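You operate a simulated robot arm through the tools that you are given. There is no shell and no other tool. Be economical: measure what you need, move in short steps, check, and stop when the job is done.

You run a simulated robot arm. Do the job below in one go: nothing can be reset, and whatever is moved stays where it is left.

## Task
Take the mould with orange sides and leave it on the gold sample panel. Take the sheet with black block and put it on the shelf under the small black table. Fetch the low blue pot marked oil size and set it on the top of the yellow cupboard. Put the can marked "teak oil" from the top of the brown bench on the top of bench with dark shelf and the can labelled "hand soap" on the top of the white table. Fetch the corner block with green dot and set it on top of the pale wooden block. Put the long dark piece of wood on the top of the brown bench. Take the round pad with yellow back and leave it on the glass pane tinted grey. Put the teal rag with white band in the carton marked fragile. Put the amber cube from the top of table with black legs on top of the block with grey band. Put the mould with grey sides on the top of table with black legs away on the rack shelf with green edge. Put the jar marked talc on the top of bench with grey top away on the shelf four of the green rack. Any order will do. Set down upright: can, jar marked talc.

Only the result counts: the job must be done as asked and must still hold three seconds after the hand-in. Knocking over, shifting, dropping, spilling or breaking anything else fails it. Flat cloth is picked up by pressing the open fingertips on it (5 to 10 N) and closing them slowly along it; thin cloth reads only 2 to 8 mm in the jaws.

## Robot
A 7-joint arm with a two-finger parallel gripper on a trunk, on a base that drives. Base frame: it is fixed to the floor where the robot stands at the start and does not move with it; the origin is under the middle of the robot, x ahead of it, y to its left, z up; the surface under the hand at the start is at about z = 920. Units: mm, degrees, N and s.
With the tool pointing down near the work surface it reaches from about 300 to 720 mm from the robot's upright axis, wherever it stands. Its first joint turns from -166.0 to 166.0 degrees. Places, roughly: amber cube (3x3x3 cm) [1300, 6800, 800]; block with grey band (6x6x4 cm) [1200, 6800, 800]; carton marked fragile [-500, 1000, 1000]; corner block with green dot (6x6x6 cm) [3800, 1900, 1000]; glass pane tinted grey (16x12x1 cm) [400, 3800, 1000]; gold sample panel (10x10x2 cm) [600, 200, 900]; green square can, square can marked hand soap, squ [250, 2750, 1000]; jar marked talc [3250, -1000, 1000]; long dark piece of wood (12x4x3 cm) [3900, 2300, 900]; low blue pot marked oil size [0, 3250, 1000]; mould with grey sides (5x11x3 cm) [900, 6900, 800]; mould with orange sides (5x11x3 cm) [500, -200, 900]; pale wooden block (17x9x5 cm) [600, 2600, 1000]; rack shelf with green edge [4600, -3000, 900]; round pad with yellow back (7x7x4 cm) [3600, 3700, 800]; sheet with black block (8x8x4 cm) [600, -100, 900]; shelf four of the green rack (94x23 cm) [2480, 7300, 1280]; shelf under the small black table [-900, -1300, 400]; teal rag with white band (7x6x3 cm) [2100, 4200, 700]; top of bench with dark shelf [-100, 700, 900]; top of the brown bench [400, 3200, 1000]; top of the white table [-800, 5700, 800]; top of the yellow cupboard [-900, 500, 1400]. Payload 3.43 kg.
Tool frame: the origin (TCP) lies between the finger pads and is the grasp point; the fingertips stand 30 mm ahead of it; z points along the fingers, y is the line along which they close. The gripper opens to 94 mm. The fingers are 28 mm wide and 10 mm thick; the gripper's body (50 by 96 mm) begins 55 mm behind the TCP.
Orientation is that of the tool frame in the base frame, as a unit quaternion [w, x, y, z]. With the fingers straight down and closing along the base's y, the tool's x points along the base's -x, its y along +y and its z along -z.

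## Interface
- The arm moves only by the tool play_rows. Its argument "increments" is a list of rows, each an object of numbers (a shift or turn left out is 0, a gripper value left out holds the last): "dx", "dy", "dz": the shift along the tool's x, y, z in mm; "ax", "ay", "az": the turn, a rotation vector about the tool's x, y, z in rad. In form: [{"dx": .., "dy": .., "dz": .., "ax": .., "ay": .., "az": ..}, ...]. A call has 1 to 20 rows; each row shifts and turns the commanded pose from where the row before left it, along the tool's axes as they then stand. "hand" is the gripper command, from -1 (shut) to 1 (fully open), values between in proportion, set as the call begins (left out, the last holds). A row lasts 0.2 s, in which the tool goes at most 50 mm and 8.6 degrees; a call with a longer step from one row to the next is refused whole, and so is a gripper value outside its range. Where a pose cannot be reached the arm comes as near as it can. A force on the tool above 40 N (or 10 N above the force at the start of the call, whichever is more), or a blocked arm, ends the call early, and 0.2 s more pass. Each finger travels about 108 mm/s and halts on what it meets, pressing with about 44 N; the grip force reading is that of the motor and also rises with nothing between the fingers. The clock runs only during rows and for 0.2 s after the last one: add rows that do not move to give the fingers time. It gives the time, the measured TCP pose, the force on the tool (base axes), the opening and the grip force at its end, in the units of the frame above (readings bear some noise), with the torque about the TCP (base axes, N m) and any sound that the robot's microphone picked up, and new pictures: "views" is both (left out), scene, wrist or none.
- Cameras (640 x 400 px; columns grow to the right, rows downward): "scene" is now at [230.1, 445, 1703.4]; the picture's right is [-0.00, -0.17, -0.99], its down [-0.49, -0.86, 0.15] and it looks along [-0.87, 0.48, -0.08] (base axes); focal length 214 px, centre (320, 200). "wrist" rides on the gripper at [76, 14, -102] in the tool frame; the picture's right is [-0.18, 0.98, 0.00], its down [-0.75, -0.14, -0.64] and it looks along [-0.63, -0.12, 0.77] (tool axes); focal length 243 px, centre (320, 200). There is no depth. A picture from a camera that has moved, and an enlarged one, comes with that camera's place and axes in the base frame and with its lens.
- move_column(by): slides the trunk up (or, below 0, down) by that many mm; the arm and the scene camera ride with it, the base frame stays. It gives what a move gives, with no picture.
- steer(legs): drives the robot by 1 to 6 legs, each [ahead, left, turn to the left] in mm, mm and degrees, along the robot's own axes; the way and the turn of a leg run together, so that a leg with both is an arc; at most 1500 mm and 180 degrees a leg. The arm and the cameras ride along, it lands a little off, and it stops where it bumps. It gives what a move gives, and a new picture of the scene camera.
- turn_head(pan, tilt): turns the head with the scene camera to pan (to the left, within 80 degrees either way) and tilt (down, from -29 to 69), counted from straight ahead of the robot. It gives what a move gives, and a new picture of the scene camera.
- inspect(camera, box): a new picture of the part [left, top, right, bottom] of that camera's present view, enlarged. It takes no simulated time.
- close_job(): hands the job in; it is judged then, once.

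Work in short steps. Places have to be worked out from the pictures, the camera data and where the tool is seen: move nearer, look again, correct. Check each grasp and each placing, and mend what went wrong. You have 567 turns and 360 pictures in all, those below and enlarged ones among them. Open the gripper and draw the arm clear of the work before you hand the job in, unless the task says otherwise; then end with one line.

The tools are called after "Emit:" as a command line: name --argument value ..., lists and objects as JSON in quotes. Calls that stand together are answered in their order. play_rows: Moves the arm, as the interface text tells. Its arguments: {"type":"object","properties":{"increments":{"type":"array","items":{"type":"object","properties":{"dx":{"type":"number"},"dy":{"type":"number"},"dz":{"type":"number"},"ax":{"type":"number"},"ay":{"type":"number"},"az":{"type":"number"}}}},"hand":{"type":"number"},"views":{"type":"string","enum":["both","scene","wrist","none"]}},"required":["increments"]} The other tools are called the same way: move_column (by) slides the trunk up or down; steer (legs) drives the base; turn_head (pan, tilt) turns the head that bears the scene camera; inspect (camera, box) takes an enlarged picture of a part of a camera's view; close_job () hands the job in.

At the start:

```text
t: 0.0
position: [213.8, 383.9, 1585.4]
orientation: [0.001, -0.001, 1.0, 0.0]
force: [0.1, -0.4, -1.1]
torque: [0.03, 0.01, -0.03]
width: 93.9
grasp_force: 0.1
trunk travel left (down, up): [-294.0, 296.0]
robot x, y, heading: [-0.4, 0.3, 0.1]
head pan, tilt: [80.2, 60.9]
```

scene: 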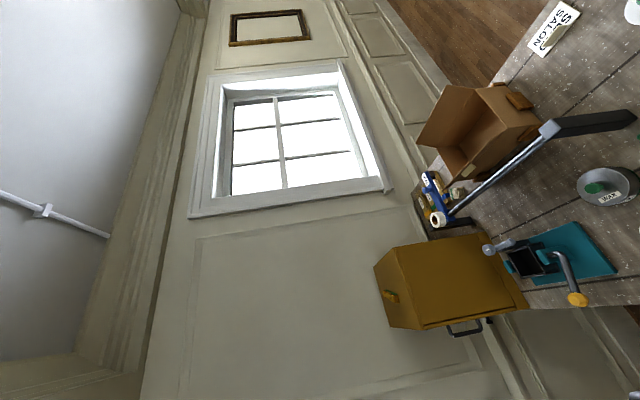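
wrist: 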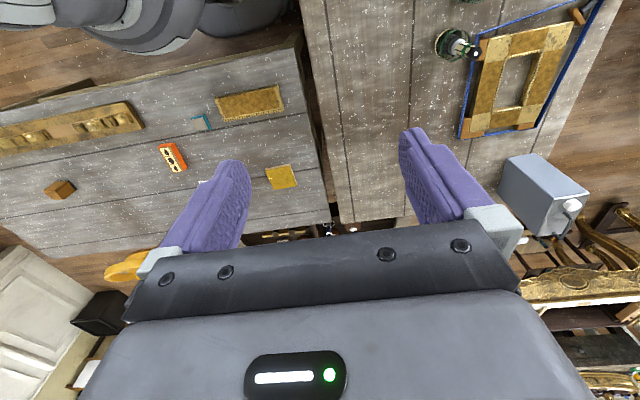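

The robot is at the origin; the head looks sideways. I first turn the head to straight ahead and down to see the work area near the start.

Emit:
turn_head --pan 0 --tilt 40

```text
t: 1.5
position: [213.6, 383.4, 1584.9]
orientation: [0.0, 0.0, 1.0, 0.001]
force: [0.5, -0.2, 0.6]
torque: [0.0, -0.02, -0.04]
width: 93.7
grasp_force: 0.1
trunk travel left (down, up): [-294.0, 296.0]
robot x, y, heading: [4.7, -1.9, -0.0]
head pan, tilt: [0.0, 40.0]
camera scene: at [257.9, 380.4, 1629.5], right [0.0, -1.0, 0.0], down [-0.77, 0.0, 0.64], along [-0.64, 0.0, -0.77], focal length 214 px, centre (320, 200)
```

scene: 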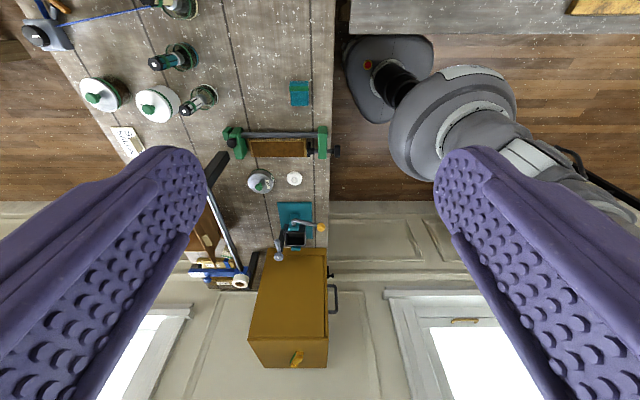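

The head's "straight ahead" seems to point straight down along the tool. I try the other tilt end to see the forward side.

Emit:
turn_head --pan 0 --tilt -29

Emit:
play_rows --increments '[{"dz": -40}, {"dz": -40}, {"dy": -40}, {"dy": -40}, {}]' --views "both"

```text
t: 2.9
position: [213.8, 382.6, 1585.3]
orientation: [0.001, 0.0, 1.0, 0.0]
force: [0.3, -0.4, 0.7]
torque: [0.01, 0.0, 0.0]
width: 94.1
grasp_force: 0.0
trunk travel left (down, up): [-294.0, 296.0]
robot x, y, heading: [-1.2, -3.4, 0.2]
head pan, tilt: [0.0, -28.6]
camera scene: at [361.6, 380.3, 1647.5], right [0.0, -1.0, 0.0], down [-0.88, 0.0, -0.48], along [0.48, 0.0, -0.88], focal length 214 px, centre (320, 200)
```

scene: 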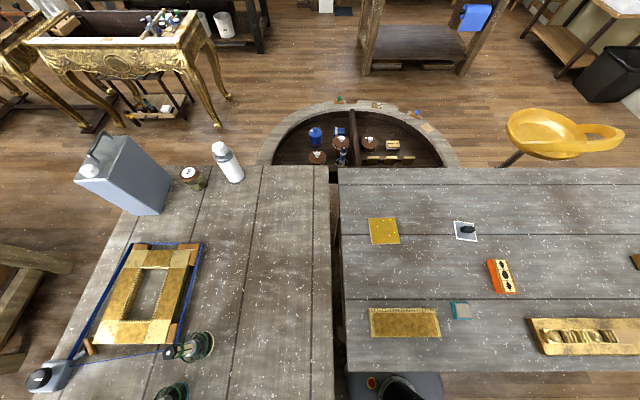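

```text
t: 4.1
position: [213.0, 303.7, 1594.5]
orientation: [-0.001, -0.001, 1.0, 0.0]
force: [0.4, 0.3, -0.5]
torque: [-0.03, -0.01, -0.03]
width: 93.5
grasp_force: 0.0
out of reach, approached as far as the arm can: row 1, 2
trunk travel left (down, up): [-294.0, 296.0]
robot x, y, heading: [1.1, -2.7, -0.2]
head pan, tilt: [0.0, -28.6]
camera scene: at [361.7, 300.4, 1656.8], right [0.0, -1.0, 0.0], down [-0.88, 0.0, -0.48], along [0.48, 0.0, -0.88], focal length 214 px, centre (320, 200)
camera wrist: at [137.0, 317.7, 1696.7], right [0.18, 0.98, 0.0], down [0.75, -0.14, 0.64], along [0.63, -0.12, -0.77], focal length 243 px, centre (320, 200)
```

scene: 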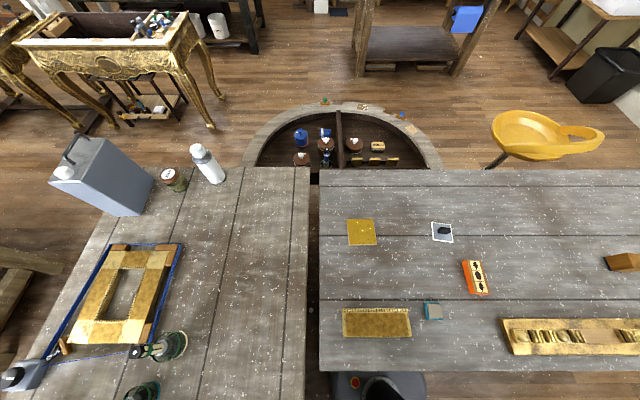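
wrist: 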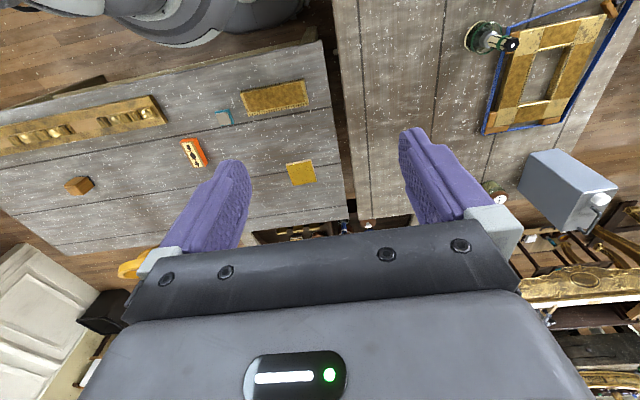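

The scene camera rides on the hand, offset forward of the fingers; tilt −29 gives a clear view. The orange mould projects to about (475,−200), gold panel (629,153), sheet with black block (629,−138). I go above the orange mould.

Emit:
play_rows --increments '[{"dx": -17.5, "dy": -33.6, "dz": 28}, {"dx": -17.5, "dy": -33.6, "dz": 28}, {"dx": -17.5, "dy": -33.6, "dz": 28}, {"dx": -17.5, "dy": -33.6, "dz": 28}, {"dx": -17.5, "dy": -33.6, "dz": 28}, {"dx": -17.5, "dy": -33.6, "dz": 28}, {"dx": -17.5, "dy": -33.6, "dz": 28}, {"dx": -17.5, "dy": -33.6, "dz": 28}, {"dx": -17.5, "dy": -33.6, "dz": 28}, {"dx": -17.5, "dy": -33.6, "dz": 28}, {"dx": -17.5, "dy": -33.6, "dz": 28}, {"dx": -17.5, "dy": -33.6, "dz": 28}, {"dx": -17.5, "dy": -33.6, "dz": 28}, {"dx": -17.5, "dy": -33.6, "dz": 28}, {"dx": -17.5, "dy": -33.6, "dz": 28}, {}]' --views "wrist"

```text
t: 7.5
position: [478.3, -203.1, 1173.3]
orientation: [0.0, 0.0, 1.0, 0.0]
force: [-0.5, 0.2, 0.3]
torque: [-0.02, -0.03, -0.01]
width: 93.8
grasp_force: 0.0
trunk travel left (down, up): [-294.0, 296.0]
robot x, y, heading: [-2.5, 1.2, 0.1]
head pan, tilt: [0.0, -28.6]
camera wrist: at [400.6, -188.3, 1275.9], right [0.18, 0.98, 0.0], down [0.75, -0.14, 0.64], along [0.63, -0.12, -0.77], focal length 243 px, centre (320, 200)
```

wrist: 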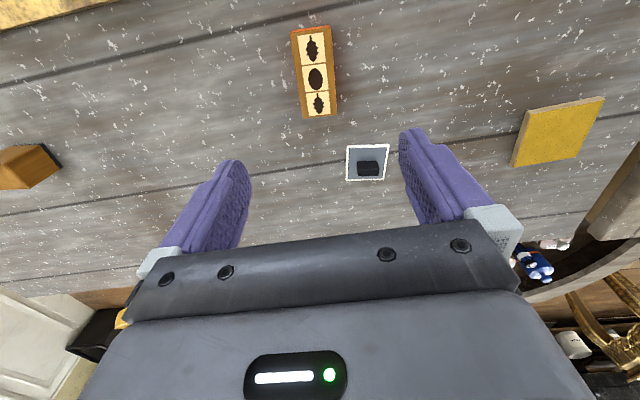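

Mould centre ≈(473,−208), long axis yawed about −5°. I align and descend part-way for a second look to fix the height.

Emit:
play_rows --increments '[{"dx": 4, "dy": -5, "dz": 30, "az": 0.09}, {"dz": 40}, {"dz": 40}, {"dz": 40}, {}]' --views "both"

```text
t: 8.7
position: [471.4, -206.5, 1023.5]
orientation: [0.0, 0.044, 0.999, 0.0]
force: [-0.7, 0.1, -0.5]
torque: [0.0, -0.03, -0.02]
width: 93.7
grasp_force: 0.1
trunk travel left (down, up): [-294.0, 296.0]
robot x, y, heading: [1.4, -2.3, -0.1]
head pan, tilt: [0.0, -28.6]
camera scene: at [619.3, -223.4, 1085.4], right [-0.09, -1.0, 0.0], down [-0.87, 0.08, -0.48], along [0.48, -0.04, -0.88], focal length 214 px, centre (320, 200)
camera wrist: at [396.9, -185.8, 1125.2], right [0.27, 0.96, 0.0], down [0.74, -0.21, 0.64], along [0.62, -0.17, -0.77], focal length 243 px, centre (320, 200)
```

scene: 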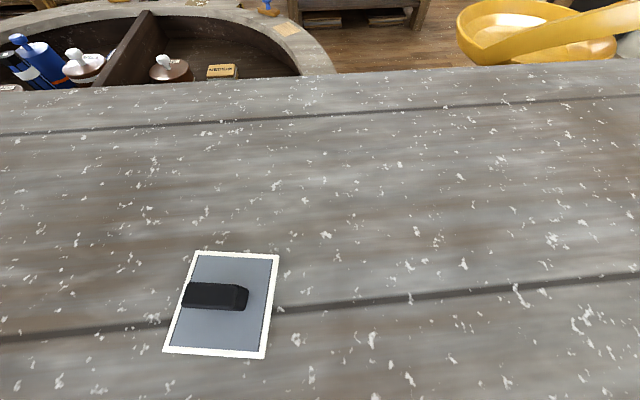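
wrist: 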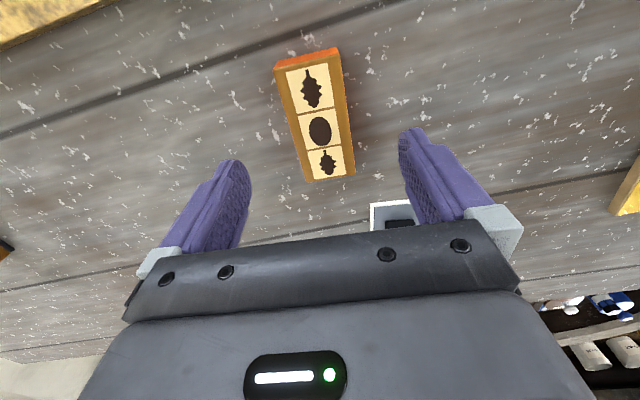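

Size checks put the table at about z≈877, so mould centre ≈(490,−211), top ≈907. I shift and descend to straddle it.

Emit:
play_rows --increments '[{"dx": -18.9, "dy": -3.4}, {"dz": 40}, {"dz": 40}, {}]' --views "wrist"

```text
t: 9.7
position: [489.0, -212.4, 943.5]
orientation: [0.0, 0.045, 0.999, 0.0]
force: [-0.5, 0.7, 0.5]
torque: [-0.01, 0.01, 0.01]
width: 94.0
grasp_force: 0.1
trunk travel left (down, up): [-294.0, 296.0]
robot x, y, heading: [2.4, 1.1, -0.4]
head pan, tilt: [0.0, -28.6]
camera wrist: at [414.7, -191.2, 1045.8], right [0.27, 0.96, 0.0], down [0.74, -0.21, 0.64], along [0.62, -0.17, -0.77], focal length 243 px, centre (320, 200)
```

wrist: 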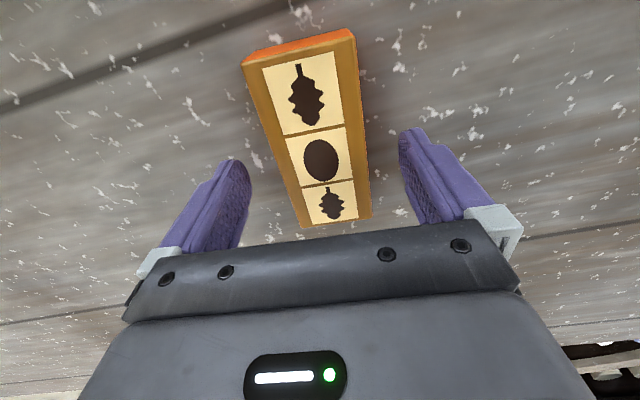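

The fingers straddle the mould well. Descend 25 mm and close.

Emit:
play_rows --increments '[{"dz": 12}, {"dz": 12}, {}]' --views "none"

Emit:
play_rows --increments '[{}, {}, {}, {}]' --hand -1 --views "wrist"

```text
t: 10.3
position: [489.2, -212.5, 930.3]
orientation: [0.0, 0.045, 0.999, 0.0]
force: [-10.7, 2.1, 23.3]
torque: [1.26, 0.52, 0.26]
width: 94.1
grasp_force: 0.1
trunk travel left (down, up): [-294.0, 296.0]
robot x, y, heading: [1.1, -4.1, -0.1]
head pan, tilt: [0.0, -28.6]
stopped in row 2: the force on the tool passed its limit at 51 N (the readings are from after the stop); the commanded pose is now the measured one
```

```text
t: 11.3
position: [493.4, -210.0, 929.3]
orientation: [0.003, 0.045, 0.999, 0.0]
force: [-3.6, 5.6, 17.5]
torque: [0.66, 0.31, -0.06]
width: 54.0
grasp_force: 43.9
trunk travel left (down, up): [-294.0, 296.0]
robot x, y, heading: [-0.6, -0.6, 0.0]
head pan, tilt: [0.0, -28.6]
stopped in row 4: the force on the tool passed its limit at 41 N (the readings are from after the stop); the commanded pose is now the measured one
camera wrist: at [417.5, -189.1, 1032.2], right [0.27, 0.96, 0.0], down [0.73, -0.21, 0.65], along [0.62, -0.17, -0.76], focal length 243 px, centre (320, 200)
```

wrist: 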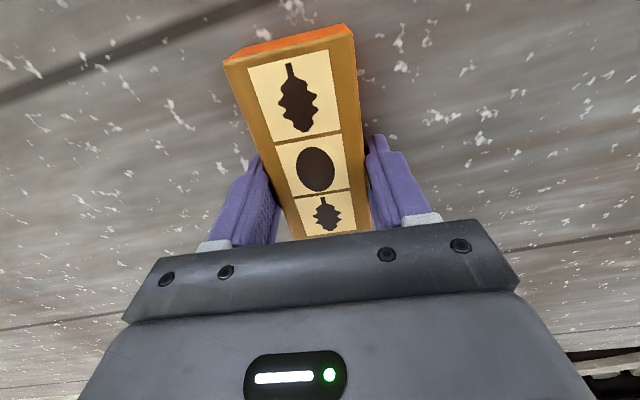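

Fingertips touched the table at z≈899 and the grip holds at 54 mm. Lift straight up and check.

Emit:
play_rows --increments '[{"dz": -10}, {"dz": -30}, {"dz": -40}, {"dz": -40}, {}]' --views "both"

```text
t: 12.5
position: [492.3, -212.0, 1050.1]
orientation: [0.002, 0.044, 0.999, 0.0]
force: [-0.9, 0.1, -0.1]
torque: [-0.01, 0.0, -0.02]
width: 0.0
grasp_force: 33.2
trunk travel left (down, up): [-294.0, 296.0]
robot x, y, heading: [1.7, -1.4, -0.3]
head pan, tilt: [0.0, -28.6]
camera scene: at [640.4, -227.9, 1113.1], right [-0.09, -1.0, 0.0], down [-0.87, 0.08, -0.48], along [0.48, -0.04, -0.87], focal length 214 px, centre (320, 200)
camera wrist: at [417.6, -190.4, 1151.5], right [0.27, 0.96, 0.0], down [0.73, -0.21, 0.65], along [0.62, -0.17, -0.76], focal length 243 px, centre (320, 200)
```

scene: 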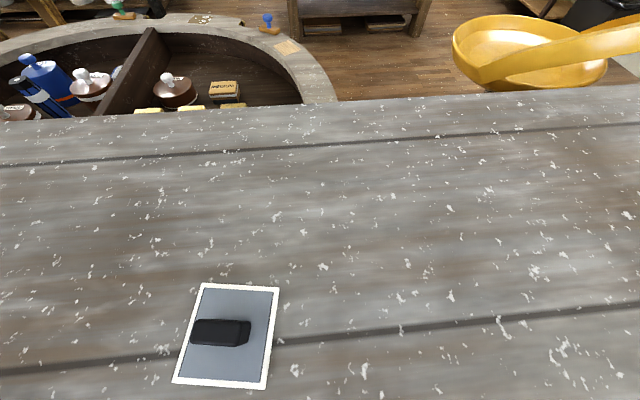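
wrist: 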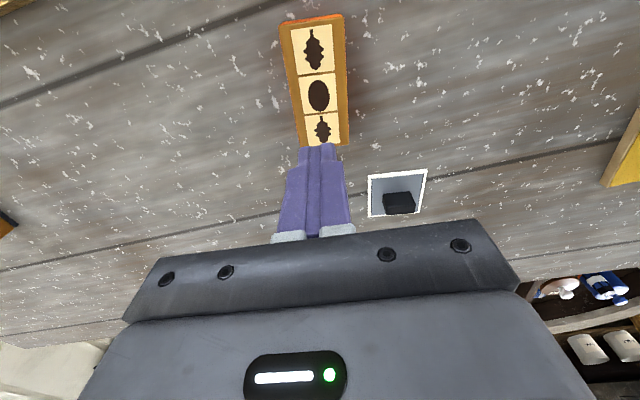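

The grip slipped off; the mould is still there at about (482,−209), yaw ≈−8°. I reopen, realign and view again closer.

Emit:
play_rows --increments '[{"dx": 9, "dy": 3, "az": 0.05}, {"dz": 40}, {"dz": 40}, {"dz": 5}, {}]' --hand 1 --views "wrist"

```text
t: 13.7
position: [485.0, -208.2, 963.5]
orientation: [0.004, 0.07, 0.998, 0.0]
force: [0.1, 0.1, -0.3]
torque: [-0.03, 0.03, 0.03]
width: 94.2
grasp_force: 0.0
trunk travel left (down, up): [-294.0, 296.0]
robot x, y, heading: [-0.1, -3.5, 0.0]
head pan, tilt: [0.0, -28.6]
camera wrist: at [410.1, -182.9, 1065.9], right [0.32, 0.95, 0.0], down [0.72, -0.24, 0.65], along [0.61, -0.2, -0.76], focal length 243 px, centre (320, 200)
```

wrist: 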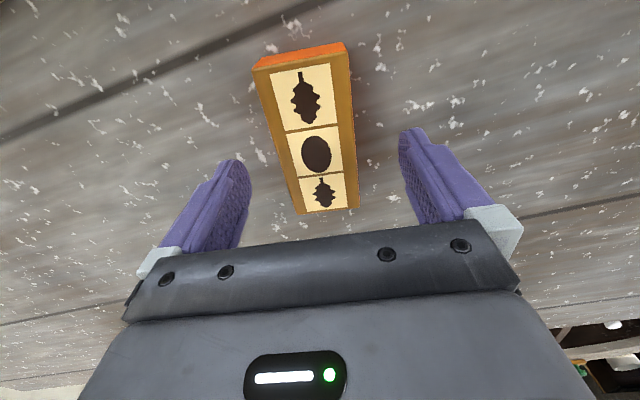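

Well aligned. Descend gently toward the table contact height.

Emit:
play_rows --increments '[{"dz": 12}, {"dz": 10}, {"dz": 5}, {"dz": 4}, {}]' --views "none"

```text
t: 14.9
position: [484.4, -207.2, 933.6]
orientation: [0.002, 0.069, 0.998, 0.0]
force: [-0.1, 0.3, 0.2]
torque: [0.02, -0.01, 0.01]
width: 94.1
grasp_force: 0.0
trunk travel left (down, up): [-294.0, 296.0]
robot x, y, heading: [4.3, -0.9, 0.2]
head pan, tilt: [0.0, -28.6]
```

No contact yet; a few millimetres more.

Emit:
play_rows --increments '[{"dz": 3}, {"dz": 3}, {"dz": 2}, {}]' --views "none"

```text
t: 15.7
position: [483.8, -209.0, 929.7]
orientation: [0.006, 0.07, 0.998, -0.001]
force: [-8.2, 2.9, 22.1]
torque: [1.25, 0.41, 0.31]
width: 94.0
grasp_force: 0.0
trunk travel left (down, up): [-294.0, 296.0]
robot x, y, heading: [-1.3, 0.7, 0.2]
head pan, tilt: [0.0, -28.6]
stopped in row 3: the force on the tool passed its limit at 46 N (the readings are from after the stop); the commanded pose is now the measured one
```

Contact at z≈930 again (table ≈900). Back off 3 mm, then close with time to settle.

Emit:
play_rows --increments '[{"dz": -3}, {}]' --views "none"

Emit:
play_rows --increments '[{}, {}, {}, {}, {}]' --hand -1 --views "none"

Emit:
play_rows --increments '[{"dz": -3}, {"dz": -5}, {"dz": -7}, {}]' --views "wrist"

```text
t: 16.3
position: [486.4, -207.8, 931.3]
orientation: [0.005, 0.069, 0.998, -0.001]
force: [-0.4, 0.5, 0.1]
torque: [-0.01, 0.0, -0.01]
width: 94.0
grasp_force: 0.0
trunk travel left (down, up): [-294.0, 296.0]
robot x, y, heading: [2.6, -0.0, 0.1]
head pan, tilt: [0.0, -28.6]
```

```text
t: 17.5
position: [486.6, -209.5, 931.5]
orientation: [0.005, 0.069, 0.998, 0.0]
force: [0.1, -0.7, -0.9]
torque: [-0.02, -0.06, -0.02]
width: 54.1
grasp_force: 44.4
trunk travel left (down, up): [-294.0, 296.0]
robot x, y, heading: [-0.4, -1.5, 0.0]
head pan, tilt: [0.0, -28.6]
```

```text
t: 18.5
position: [486.2, -207.1, 945.9]
orientation: [0.005, 0.07, 0.998, -0.001]
force: [0.0, -0.2, -0.9]
torque: [0.0, 0.03, 0.01]
width: 53.5
grasp_force: 44.0
trunk travel left (down, up): [-294.0, 296.0]
robot x, y, heading: [0.8, 3.6, 0.0]
head pan, tilt: [0.0, -28.6]
camera wrist: at [411.9, -183.0, 1047.8], right [0.32, 0.95, 0.0], down [0.72, -0.24, 0.65], along [0.62, -0.21, -0.76], focal length 243 px, centre (320, 200)
```

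wrist: 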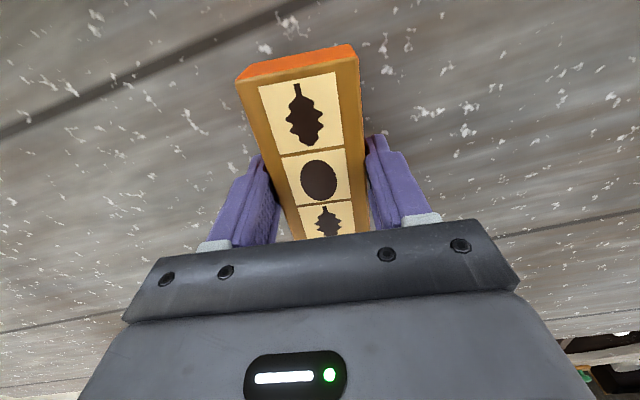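

Scale of the mould relative to the camera is unchanged, so it is lifted. I continue slowly.

Emit:
play_rows --increments '[{"dz": -8}, {"dz": -10}, {"dz": -12}, {"dz": -15}, {"dz": -15}, {"dz": -10}, {}]' --views "wrist"

```text
t: 20.1
position: [485.4, -208.3, 1015.4]
orientation: [0.006, 0.07, 0.998, -0.001]
force: [-0.6, -1.4, -1.4]
torque: [0.02, -0.04, 0.01]
width: 54.3
grasp_force: 43.8
trunk travel left (down, up): [-294.0, 296.0]
robot x, y, heading: [-1.1, -1.0, 0.2]
head pan, tilt: [0.0, -28.6]
camera wrist: at [411.0, -183.3, 1118.1], right [0.32, 0.95, 0.0], down [0.72, -0.24, 0.65], along [0.62, -0.21, -0.76], focal length 243 px, centre (320, 200)
```

wrist: 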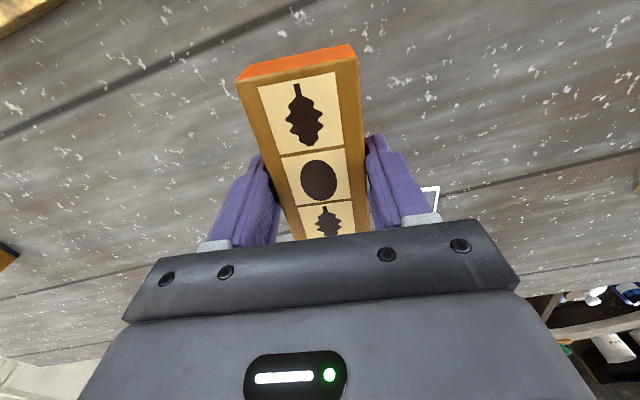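

Held well. Gold panel estimated at (629,148), top ≈920. I carry the mould over it.

Emit:
play_rows --increments '[{"dx": -3, "dy": 12, "dz": -3}, {"dx": -6, "dy": 22.5, "dz": -5}, {"dx": -6, "dy": 22.5, "dz": -5}, {"dx": -6, "dy": 22.5, "dz": -5}, {"dx": -6, "dy": 22.5}, {"dx": -6, "dy": 22.5}, {"dx": -6, "dy": 22.5}, {"dx": -6, "dy": 22.5}, {"dx": -6, "dy": 22.5}, {"dx": -6, "dy": 22.5}, {"dx": -6, "dy": 22.5}, {"dx": -6, "dy": 22.5}, {"dx": -6, "dy": 22.5}, {"dx": -6, "dy": 22.5}, {"dx": -6, "dy": 22.5}, {"dx": -6, "dy": 22.5}, {"dx": -6, "dy": 22.5}, {"dx": -2, "dy": 10}, {}]' --views "both"

```text
t: 24.1
position: [637.8, 156.7, 1034.4]
orientation: [0.004, 0.07, 0.998, -0.001]
force: [-0.3, -0.6, -0.8]
torque: [0.03, -0.01, -0.04]
width: 54.0
grasp_force: 43.7
trunk travel left (down, up): [-294.0, 296.0]
robot x, y, heading: [1.8, -0.8, -0.0]
head pan, tilt: [0.0, -28.6]
camera scene: at [785.1, 132.9, 1098.8], right [-0.14, -0.99, 0.0], down [-0.86, 0.12, -0.49], along [0.48, -0.07, -0.87], focal length 214 px, centre (320, 200)
camera wrist: at [564.2, 181.5, 1136.2], right [0.32, 0.95, 0.0], down [0.72, -0.24, 0.65], along [0.62, -0.21, -0.76], focal length 243 px, centre (320, 200)
```

scene: 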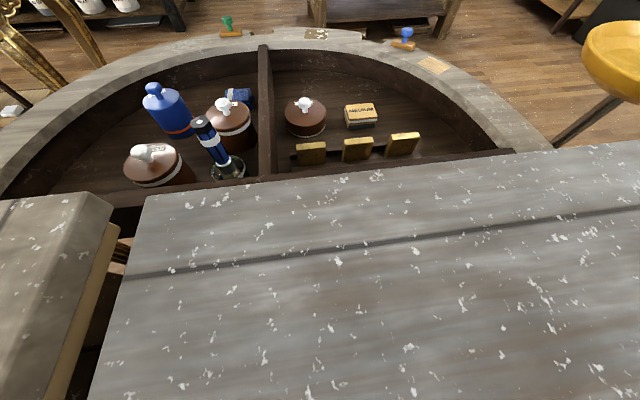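
wrist: 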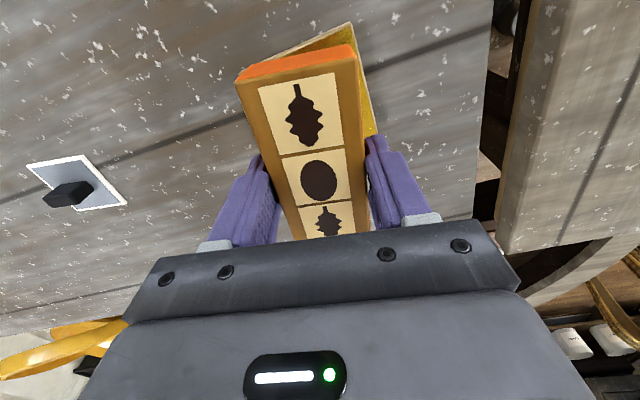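

Panel centre ≈(635,149) with edges square to x/y. I straighten the yaw, shift −8 in y, and lower slowly until contact.

Emit:
play_rows --increments '[{"dx": 1, "dy": -8, "az": -0.07}, {"az": -0.07}, {"dz": 15}, {"dz": 15}, {"dz": 15}, {"dz": 12}, {"dz": 6}, {}]' --views "wrist"

```text
t: 25.9
position: [637.2, 148.9, 971.1]
orientation: [0.005, -0.001, 1.0, -0.001]
force: [0.0, 0.1, -2.1]
torque: [-0.02, -0.02, 0.01]
width: 53.8
grasp_force: 43.3
trunk travel left (down, up): [-294.0, 296.0]
robot x, y, heading: [3.4, -1.0, -0.3]
head pan, tilt: [0.0, -28.6]
camera wrist: at [560.2, 162.9, 1073.4], right [0.18, 0.98, 0.0], down [0.75, -0.14, 0.65], along [0.64, -0.12, -0.76], focal length 243 px, centre (320, 200)
```

wrist: 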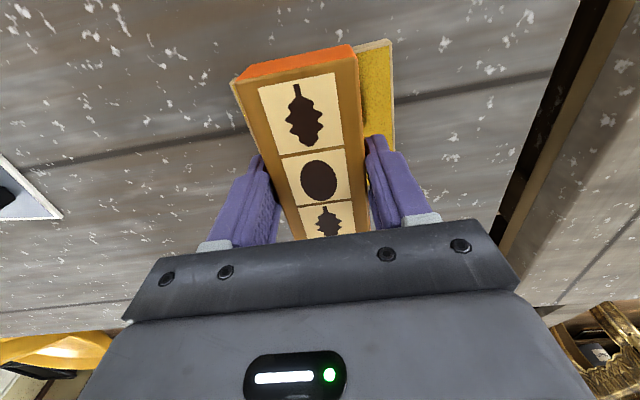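

Panel corner at (585,197) confirms centre ≈(635,147). Lower until contact.

Emit:
play_rows --increments '[{"dz": 6, "dy": -2}, {"dz": 5}, {"dz": 4}, {"dz": 3}, {}]' --views "none"

```text
t: 27.1
position: [638.1, 146.2, 953.5]
orientation: [0.005, -0.001, 1.0, -0.001]
force: [0.2, -0.4, -1.5]
torque: [0.03, 0.01, 0.02]
width: 53.9
grasp_force: 43.9
trunk travel left (down, up): [-294.0, 296.0]
robot x, y, heading: [4.6, -0.3, 0.0]
head pan, tilt: [0.0, -28.6]
```

Not yet touching; continue in small steps.

Emit:
play_rows --increments '[{"dz": 3}, {"dz": 3}, {"dz": 3}, {}]' --views "none"

```text
t: 28.1
position: [638.2, 146.7, 944.5]
orientation: [0.005, -0.001, 1.0, -0.001]
force: [-0.1, -0.5, -2.1]
torque: [0.02, 0.0, 0.01]
width: 53.8
grasp_force: 43.9
trunk travel left (down, up): [-294.0, 296.0]
robot x, y, heading: [-1.1, 3.6, -0.2]
head pan, tilt: [0.0, -28.6]
```

Still no contact; continue.

Emit:
play_rows --increments '[{"dz": 2}, {"dz": 2}, {"dz": 2}, {"dz": 2}, {}]' --views "none"

```text
t: 29.2
position: [640.0, 147.0, 942.1]
orientation: [0.011, 0.0, 1.0, 0.0]
force: [-1.8, -0.3, 16.3]
torque: [-0.01, 0.57, -0.08]
width: 54.1
grasp_force: 44.4
trunk travel left (down, up): [-294.0, 296.0]
robot x, y, heading: [-0.6, 1.9, -0.0]
head pan, tilt: [0.0, -28.6]
stopped in row 5: the force on the tool passed its limit at 43 N (the readings are from after the stop); the commanded pose is now the measured one
```

Contact at z≈942. Release slowly and rise.

Emit:
play_rows --increments '[{"dz": -1}, {}, {}, {}]' --hand 0.0 --views "none"

Emit:
play_rows --increments '[{"dz": -10}, {"dz": -25}, {"dz": -40}, {"dz": -40}, {}]' --hand 1 --views "wrist"

```text
t: 30.2
position: [640.0, 147.3, 941.6]
orientation: [0.01, -0.001, 1.0, 0.0]
force: [4.6, 1.0, 21.1]
torque: [0.07, -0.05, -0.02]
width: 54.1
grasp_force: 43.9
trunk travel left (down, up): [-294.0, 296.0]
robot x, y, heading: [1.1, -0.8, 0.1]
head pan, tilt: [0.0, -28.6]
```

```text
t: 31.4
position: [638.7, 148.1, 1055.3]
orientation: [0.008, -0.001, 1.0, -0.001]
force: [0.2, 0.0, -0.5]
torque: [0.02, 0.03, 0.0]
width: 93.9
grasp_force: 0.0
trunk travel left (down, up): [-294.0, 296.0]
robot x, y, heading: [1.4, -0.8, 0.1]
head pan, tilt: [0.0, -28.6]
camera wrist: at [560.3, 161.4, 1156.2], right [0.18, 0.98, 0.0], down [0.74, -0.14, 0.65], along [0.64, -0.12, -0.76], focal length 243 px, centre (320, 200)
```

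wrist: 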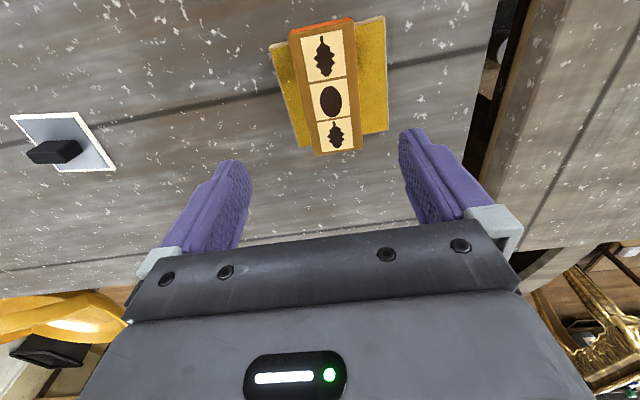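

The orange mould sits squarely on the gold panel. Next the sheet: its destination is a low shelf, so I first look at the small black table; raise the hand and look back-right.

Emit:
play_rows --increments '[{"dx": 22.6, "dy": -16.7, "dz": -33}, {"dx": 22.6, "dy": -16.7, "dz": -33}, {"dx": 22.6, "dy": -16.7, "dz": -33}, {"dx": 22.6, "dy": -16.7, "dz": -33}, {"dx": 22.6, "dy": -16.7, "dz": -33}, {"dx": 22.6, "dy": -16.7, "dz": -33}, {"dx": 22.6, "dy": -16.7, "dz": -33}, {"dx": 22.6, "dy": -16.7, "dz": -33}, {"dx": 22.6, "dy": -16.7, "dz": -33}, {"dx": 22.6, "dy": -16.7, "dz": -33}, {"dx": 22.6, "dy": -16.7, "dz": -33}, {"dx": 22.6, "dy": -16.7, "dz": -33}, {"dx": 22.6, "dy": -16.7, "dz": -33}, {"dx": 22.6, "dy": -16.7, "dz": -33}, {"dx": 22.6, "dy": -16.7, "dz": -33}]' --views "none"

Emit:
turn_head --pan -80 --tilt 69

Emit:
turn_head --pan -60 --tilt 10

```text
t: 34.6
position: [289.1, -104.6, 1546.2]
orientation: [0.009, -0.001, 1.0, 0.0]
force: [0.4, 0.5, 0.4]
torque: [0.06, 0.01, -0.01]
width: 94.1
grasp_force: 0.0
trunk travel left (down, up): [-294.0, 296.0]
robot x, y, heading: [0.2, 0.4, -0.2]
head pan, tilt: [0.0, -28.6]
```

```text
t: 36.3
position: [289.5, -102.3, 1543.7]
orientation: [0.008, 0.0, 1.0, 0.0]
force: [0.1, 0.2, 0.2]
torque: [0.0, -0.01, 0.0]
width: 93.8
grasp_force: 0.0
trunk travel left (down, up): [-294.0, 296.0]
robot x, y, heading: [-1.0, -1.6, 0.0]
head pan, tilt: [-80.0, 68.8]
camera scene: at [297.0, -161.3, 1664.9], right [-0.02, -0.17, 0.98], down [-0.37, 0.92, 0.16], along [-0.93, -0.36, -0.08], focal length 214 px, centre (320, 200)
```

scene: 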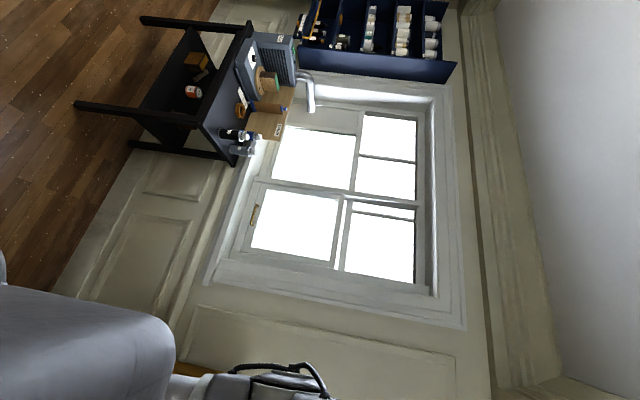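

```text
t: 37.6
position: [290.2, -103.5, 1545.2]
orientation: [0.009, -0.001, 1.0, 0.0]
force: [-0.2, -0.1, 1.1]
torque: [-0.02, -0.02, -0.03]
width: 93.9
grasp_force: 0.1
trunk travel left (down, up): [-294.0, 296.0]
robot x, y, heading: [-0.6, 1.8, 0.1]
head pan, tilt: [-60.0, 10.0]
camera scene: at [381.4, -186.6, 1629.7], right [-0.01, -0.5, 0.87], down [-0.99, 0.15, 0.07], along [-0.16, -0.85, -0.49], focal length 214 px, centre (320, 200)
```

scene: 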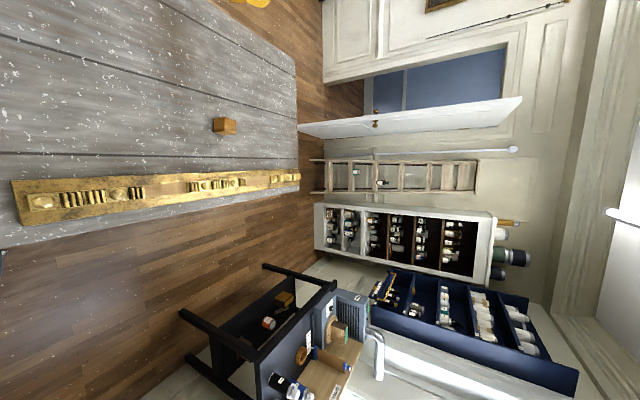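

The black table spans x −1077…−670, y −1777…−916, top ≈860, shelf about 400; it can be entered from +x with a hand pitched ~40°. I go to the sheet with that pitch.

Emit:
turn_head --pan 0 --tilt 20

Emit:
play_rows --increments '[{"dx": -22, "dy": -4.2, "dz": 40}, {"dx": -22, "dy": -4.2, "dz": 40}, {"dx": -22, "dy": -4.2, "dz": 40}, {"dx": -22, "dy": -4.2, "dz": 40}, {"dx": -22, "dy": -4.2, "dz": 40}, {"dx": -22, "dy": -4.2, "dz": 40}, {"dx": -22, "dy": -4.2, "dz": 40}, {"dx": -22, "dy": -4.2, "dz": 40}, {"dx": -22, "dy": -4.2, "dz": 40}, {"dx": -22, "dy": -4.2, "dz": 40}, {"dx": -22, "dy": -4.2, "dz": 40}, {"dx": -22, "dy": -4.2, "dz": 40}, {"ay": -0.14}, {"ay": -0.14}, {"ay": -0.14}, {"ay": -0.14}, {"ay": -0.14}, {}]' --views "both"

```text
t: 38.9
position: [290.9, -103.1, 1544.8]
orientation: [0.008, 0.001, 1.0, 0.0]
force: [1.0, -0.4, 0.8]
torque: [-0.02, 0.0, 0.04]
width: 94.2
grasp_force: 0.1
trunk travel left (down, up): [-294.0, 296.0]
robot x, y, heading: [0.6, 1.3, -0.3]
head pan, tilt: [0.0, 20.0]
camera scene: at [365.9, -106.2, 1582.7], right [0.0, -1.0, 0.0], down [-0.95, 0.0, 0.33], along [-0.33, 0.0, -0.95], focal length 214 px, centre (320, 200)
```

scene: 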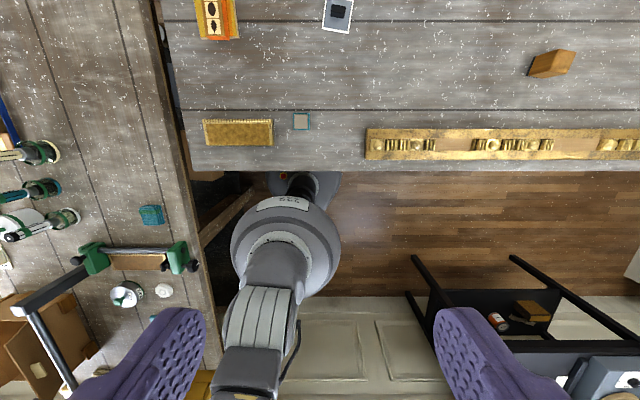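

```text
t: 42.7
position: [564.1, -153.9, 1069.9]
orientation: [0.352, -0.001, 0.936, 0.0]
force: [-0.6, 0.5, -0.3]
torque: [-0.01, 0.02, -0.02]
width: 93.8
grasp_force: 0.0
trunk travel left (down, up): [-294.0, 296.0]
robot x, y, heading: [0.6, 2.4, -0.1]
head pan, tilt: [0.0, 20.0]
camera scene: at [596.1, -156.3, 1148.7], right [0.0, -1.0, 0.0], down [-0.93, 0.0, -0.36], along [0.36, 0.0, -0.93], focal length 214 px, centre (320, 200)
camera wrist: at [438.6, -139.2, 1097.0], right [0.14, 0.98, 0.12], down [0.14, -0.14, 0.98], along [0.98, -0.12, -0.16], focal length 243 px, centre (320, 200)
```

scene: 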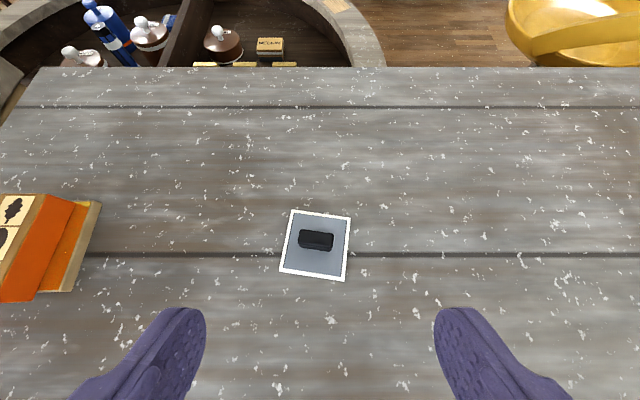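
wrist: 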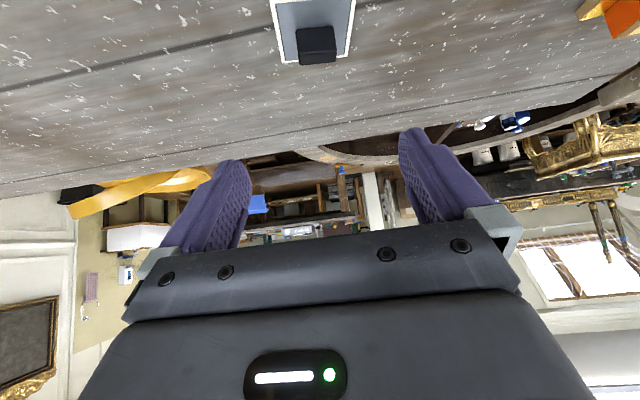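

The sheet with its black block is clearly seen. I enlarge to read its shape.

Emit:
inspect --camera "scene" --box '[260, 190, 380, 300]'

Emit:
inspect --camera "wrist" --box '[250, 0, 380, 80]'

```text
3.64 times, centred on (320, 245) of scene
camera zoom: at [596.1, -156.3, 1148.7], right [0.0, -1.0, 0.0], down [-0.93, 0.0, -0.36], along [0.36, 0.0, -0.93], focal length 780 px, centre (320, 36)
```

zoom: 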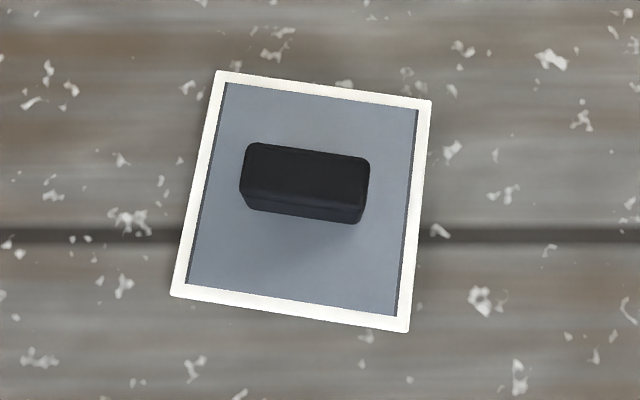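

```text
4.92 times, centred on (315, 40) of wrist
camera zoom: at [438.6, -139.2, 1097.0], right [0.14, 0.98, 0.12], down [0.14, -0.14, 0.98], along [0.98, -0.12, -0.16], focal length 1194 px, centre (345, 988)
```

zoom: 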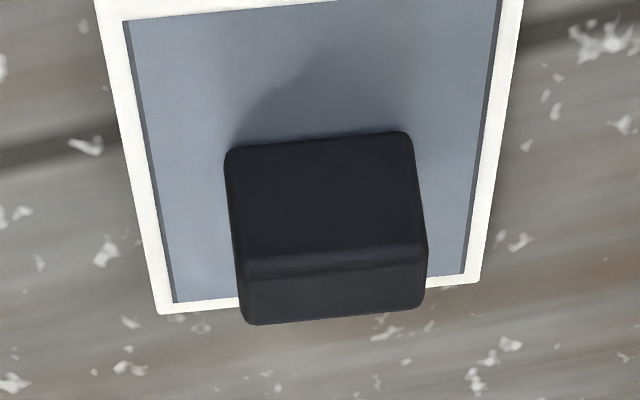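

Block ≈45 mm wide along y at (639,−152), yaw −7.5°. I yaw about the vertical and approach along the pitched tool axis.

Emit:
play_rows --increments '[{"dx": -0.5, "dz": 31, "dy": 1}, {"dx": -0.5, "dz": 31, "dy": 1}, {"dx": -0.3, "dz": 31}, {"ax": 0.086, "az": 0.099}, {}]' --views "both"

```text
t: 43.9
position: [625.9, -151.6, 999.5]
orientation: [0.35, 0.061, 0.934, -0.023]
force: [0.7, -0.1, -0.1]
torque: [0.01, -0.04, 0.04]
width: 93.7
grasp_force: 0.1
trunk travel left (down, up): [-294.0, 296.0]
robot x, y, heading: [-0.8, 1.5, -0.1]
head pan, tilt: [0.0, 20.0]
camera scene: at [658.0, -159.6, 1079.0], right [-0.13, -0.99, 0.0], down [-0.93, 0.12, -0.36], along [0.36, -0.05, -0.93], focal length 214 px, centre (320, 200)
camera wrist: at [503.7, -121.6, 1027.5], right [0.27, 0.96, 0.12], down [0.13, -0.16, 0.98], along [0.96, -0.25, -0.16], focal length 243 px, centre (320, 200)
```

scene: 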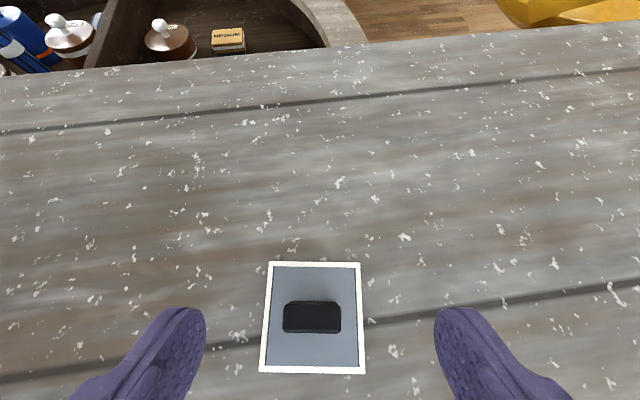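
wrist: 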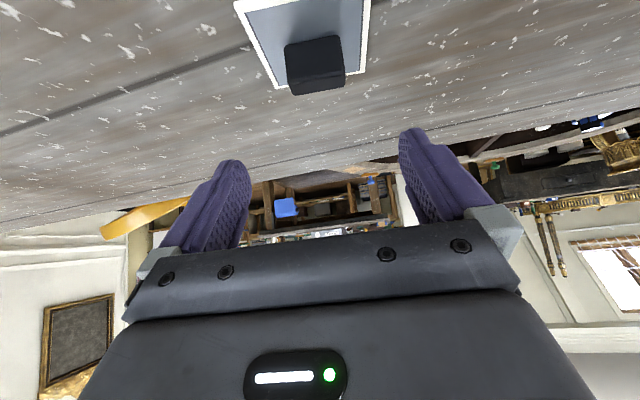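

Well aligned. I go straight down in the base frame (combination of tool x and z) to z≈941.

Emit:
play_rows --increments '[{"dx": 9.9, "dz": 11.3}, {"dx": 9.9, "dz": 11.3}, {"dx": 9.9, "dz": 11.3}, {"dx": 5, "dz": 5.6}, {"dx": 3.3, "dz": 3.8}, {}]' --views "both"

```text
t: 45.3
position: [624.6, -152.1, 942.7]
orientation: [0.35, 0.06, 0.934, -0.023]
force: [-0.2, 0.2, 0.6]
torque: [0.0, -0.01, -0.01]
width: 93.8
grasp_force: 0.0
trunk travel left (down, up): [-294.0, 296.0]
robot x, y, heading: [-2.8, 1.7, -0.1]
head pan, tilt: [0.0, 20.0]
camera scene: at [657.4, -159.3, 1021.4], right [-0.13, -0.99, 0.0], down [-0.93, 0.12, -0.36], along [0.36, -0.05, -0.93], focal length 214 px, centre (320, 200)
camera wrist: at [503.0, -121.4, 970.0], right [0.27, 0.96, 0.12], down [0.13, -0.16, 0.98], along [0.96, -0.24, -0.16], focal length 243 px, centre (320, 200)
```

scene: 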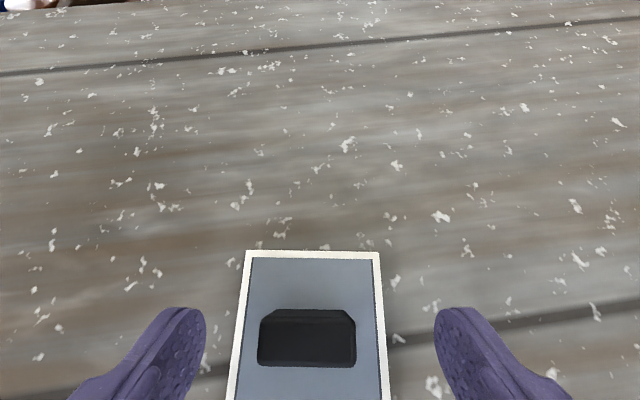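
wrist: 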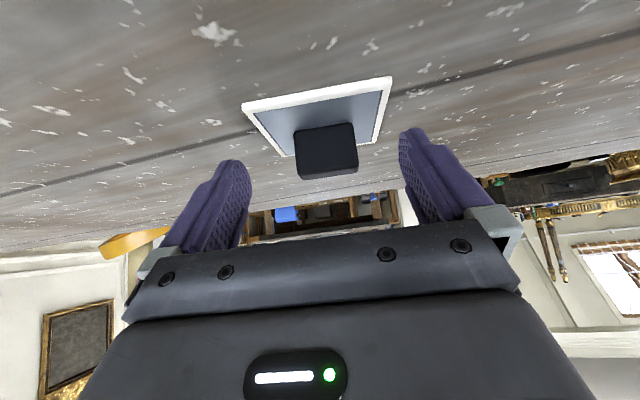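

Fingers straddle the block near the tips. Lower 5 mm more and close.

Emit:
play_rows --increments '[{"dx": 1.7, "dz": 1.9}, {"dx": 1.7, "dz": 1.9}, {}]' --views "none"

Emit:
play_rows --increments '[{}, {}, {}, {}, {}]' --hand -1 --views "scene"

```text
t: 46.1
position: [625.9, -152.5, 938.0]
orientation: [0.351, 0.061, 0.934, -0.024]
force: [-0.4, 0.3, -0.4]
torque: [0.0, 0.04, 0.0]
width: 94.2
grasp_force: 0.1
trunk travel left (down, up): [-294.0, 296.0]
robot x, y, heading: [1.3, -0.6, 0.1]
head pan, tilt: [0.0, 20.0]
```

```text
t: 47.3
position: [625.1, -151.6, 938.1]
orientation: [0.351, 0.061, 0.934, -0.023]
force: [0.7, -0.1, -0.2]
torque: [0.01, -0.02, -0.01]
width: 34.1
grasp_force: 43.6
trunk travel left (down, up): [-294.0, 296.0]
robot x, y, heading: [0.4, -1.6, 0.3]
head pan, tilt: [0.0, 20.0]
camera scene: at [657.3, -159.3, 1016.5], right [-0.13, -0.99, 0.0], down [-0.93, 0.12, -0.36], along [0.36, -0.05, -0.93], focal length 214 px, centre (320, 200)
```

scene: 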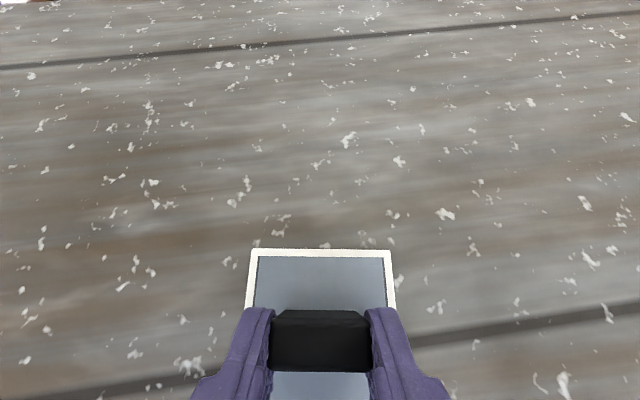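

Gripped at 34 mm. Lift slowly.

Emit:
play_rows --increments '[{"dx": -3, "dz": -3.5}, {"dx": -5, "dz": -5.6}, {"dx": -7, "dz": -8}, {"dx": -10, "dz": -11.3}, {"dx": -10, "dz": -11.3}, {"dx": -10, "dz": -11.3}, {"dx": -10, "dz": -11.3}, {}]' --views "scene"

```text
t: 49.1
position: [625.7, -150.5, 1021.0]
orientation: [0.349, 0.06, 0.935, -0.022]
force: [-0.4, -1.0, -0.7]
torque: [-0.01, 0.02, -0.01]
width: 34.2
grasp_force: 44.3
trunk travel left (down, up): [-294.0, 296.0]
robot x, y, heading: [2.5, -0.3, 0.1]
head pan, tilt: [0.0, 20.0]
camera scene: at [658.3, -159.3, 1099.6], right [-0.13, -0.99, 0.0], down [-0.93, 0.12, -0.36], along [0.36, -0.05, -0.93], focal length 214 px, centre (320, 200)
```

scene: 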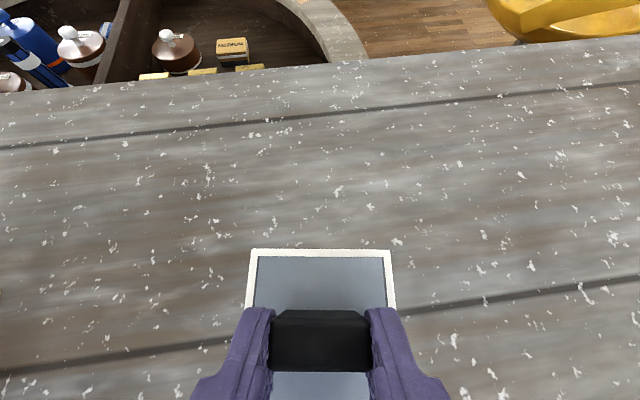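

Sheet is held with its block. I retract the arm and drive to in front of the black table (robot to about (−170,−1300), then turn to face −x).

Emit:
play_rows --increments '[{"dx": 3.6, "dy": 6.4, "dz": -28.5}, {"dx": 3.6, "dy": 6.4, "dz": -28.5}, {"dx": 3.6, "dy": 6.4, "dz": -28.5}, {"dx": 3.6, "dy": 6.4, "dz": -28.5}, {"dx": 3.6, "dy": 6.4, "dz": -28.5}, {"dx": 3.6, "dy": 6.4, "dz": -28.5}, {"dx": 3.6, "dy": 6.4, "dz": -28.5}, {"dx": 3.6, "dy": 6.4, "dz": -28.5}, {"dx": 3.6, "dy": 6.4, "dz": -28.5}, {"dx": 3.6, "dy": 6.4, "dz": -28.5}, {"dx": 3.6, "dy": 6.4, "dz": -28.5}, {"dx": 3.6, "dy": 6.4, "dz": -28.5}, {}]' --views "none"

Emit:
steer --legs '[[-170, 0, 0], [0, -1300, 0], [0, 0, -180]]'

```text
t: 51.9
position: [402.2, -46.7, 1260.7]
orientation: [0.35, 0.06, 0.935, -0.023]
force: [-0.9, -0.5, 1.0]
torque: [-0.03, 0.06, -0.02]
width: 33.9
grasp_force: 44.6
out of reach, approached as far as the arm can: row 11, 12
trunk travel left (down, up): [-294.0, 296.0]
robot x, y, heading: [1.7, 1.0, 0.0]
head pan, tilt: [0.0, 20.0]
```

```text
t: 66.9
position: [-567.6, -1267.6, 1261.0]
orientation: [-0.025, 0.934, -0.067, -0.349]
force: [-0.5, -0.3, 0.0]
torque: [-0.01, -0.02, 0.01]
width: 34.2
grasp_force: 43.7
trunk travel left (down, up): [-294.0, 296.0]
robot x, y, heading: [-165.8, -1321.6, 179.6]
head pan, tilt: [0.0, 20.0]
camera scene: at [-602.8, -1266.9, 1339.8], right [0.14, 0.99, 0.0], down [0.92, -0.13, -0.36], along [-0.35, 0.05, -0.93], focal length 214 px, centre (320, 200)
```

scene: 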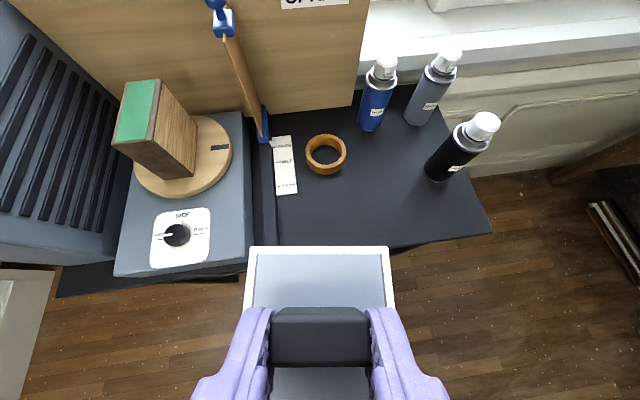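

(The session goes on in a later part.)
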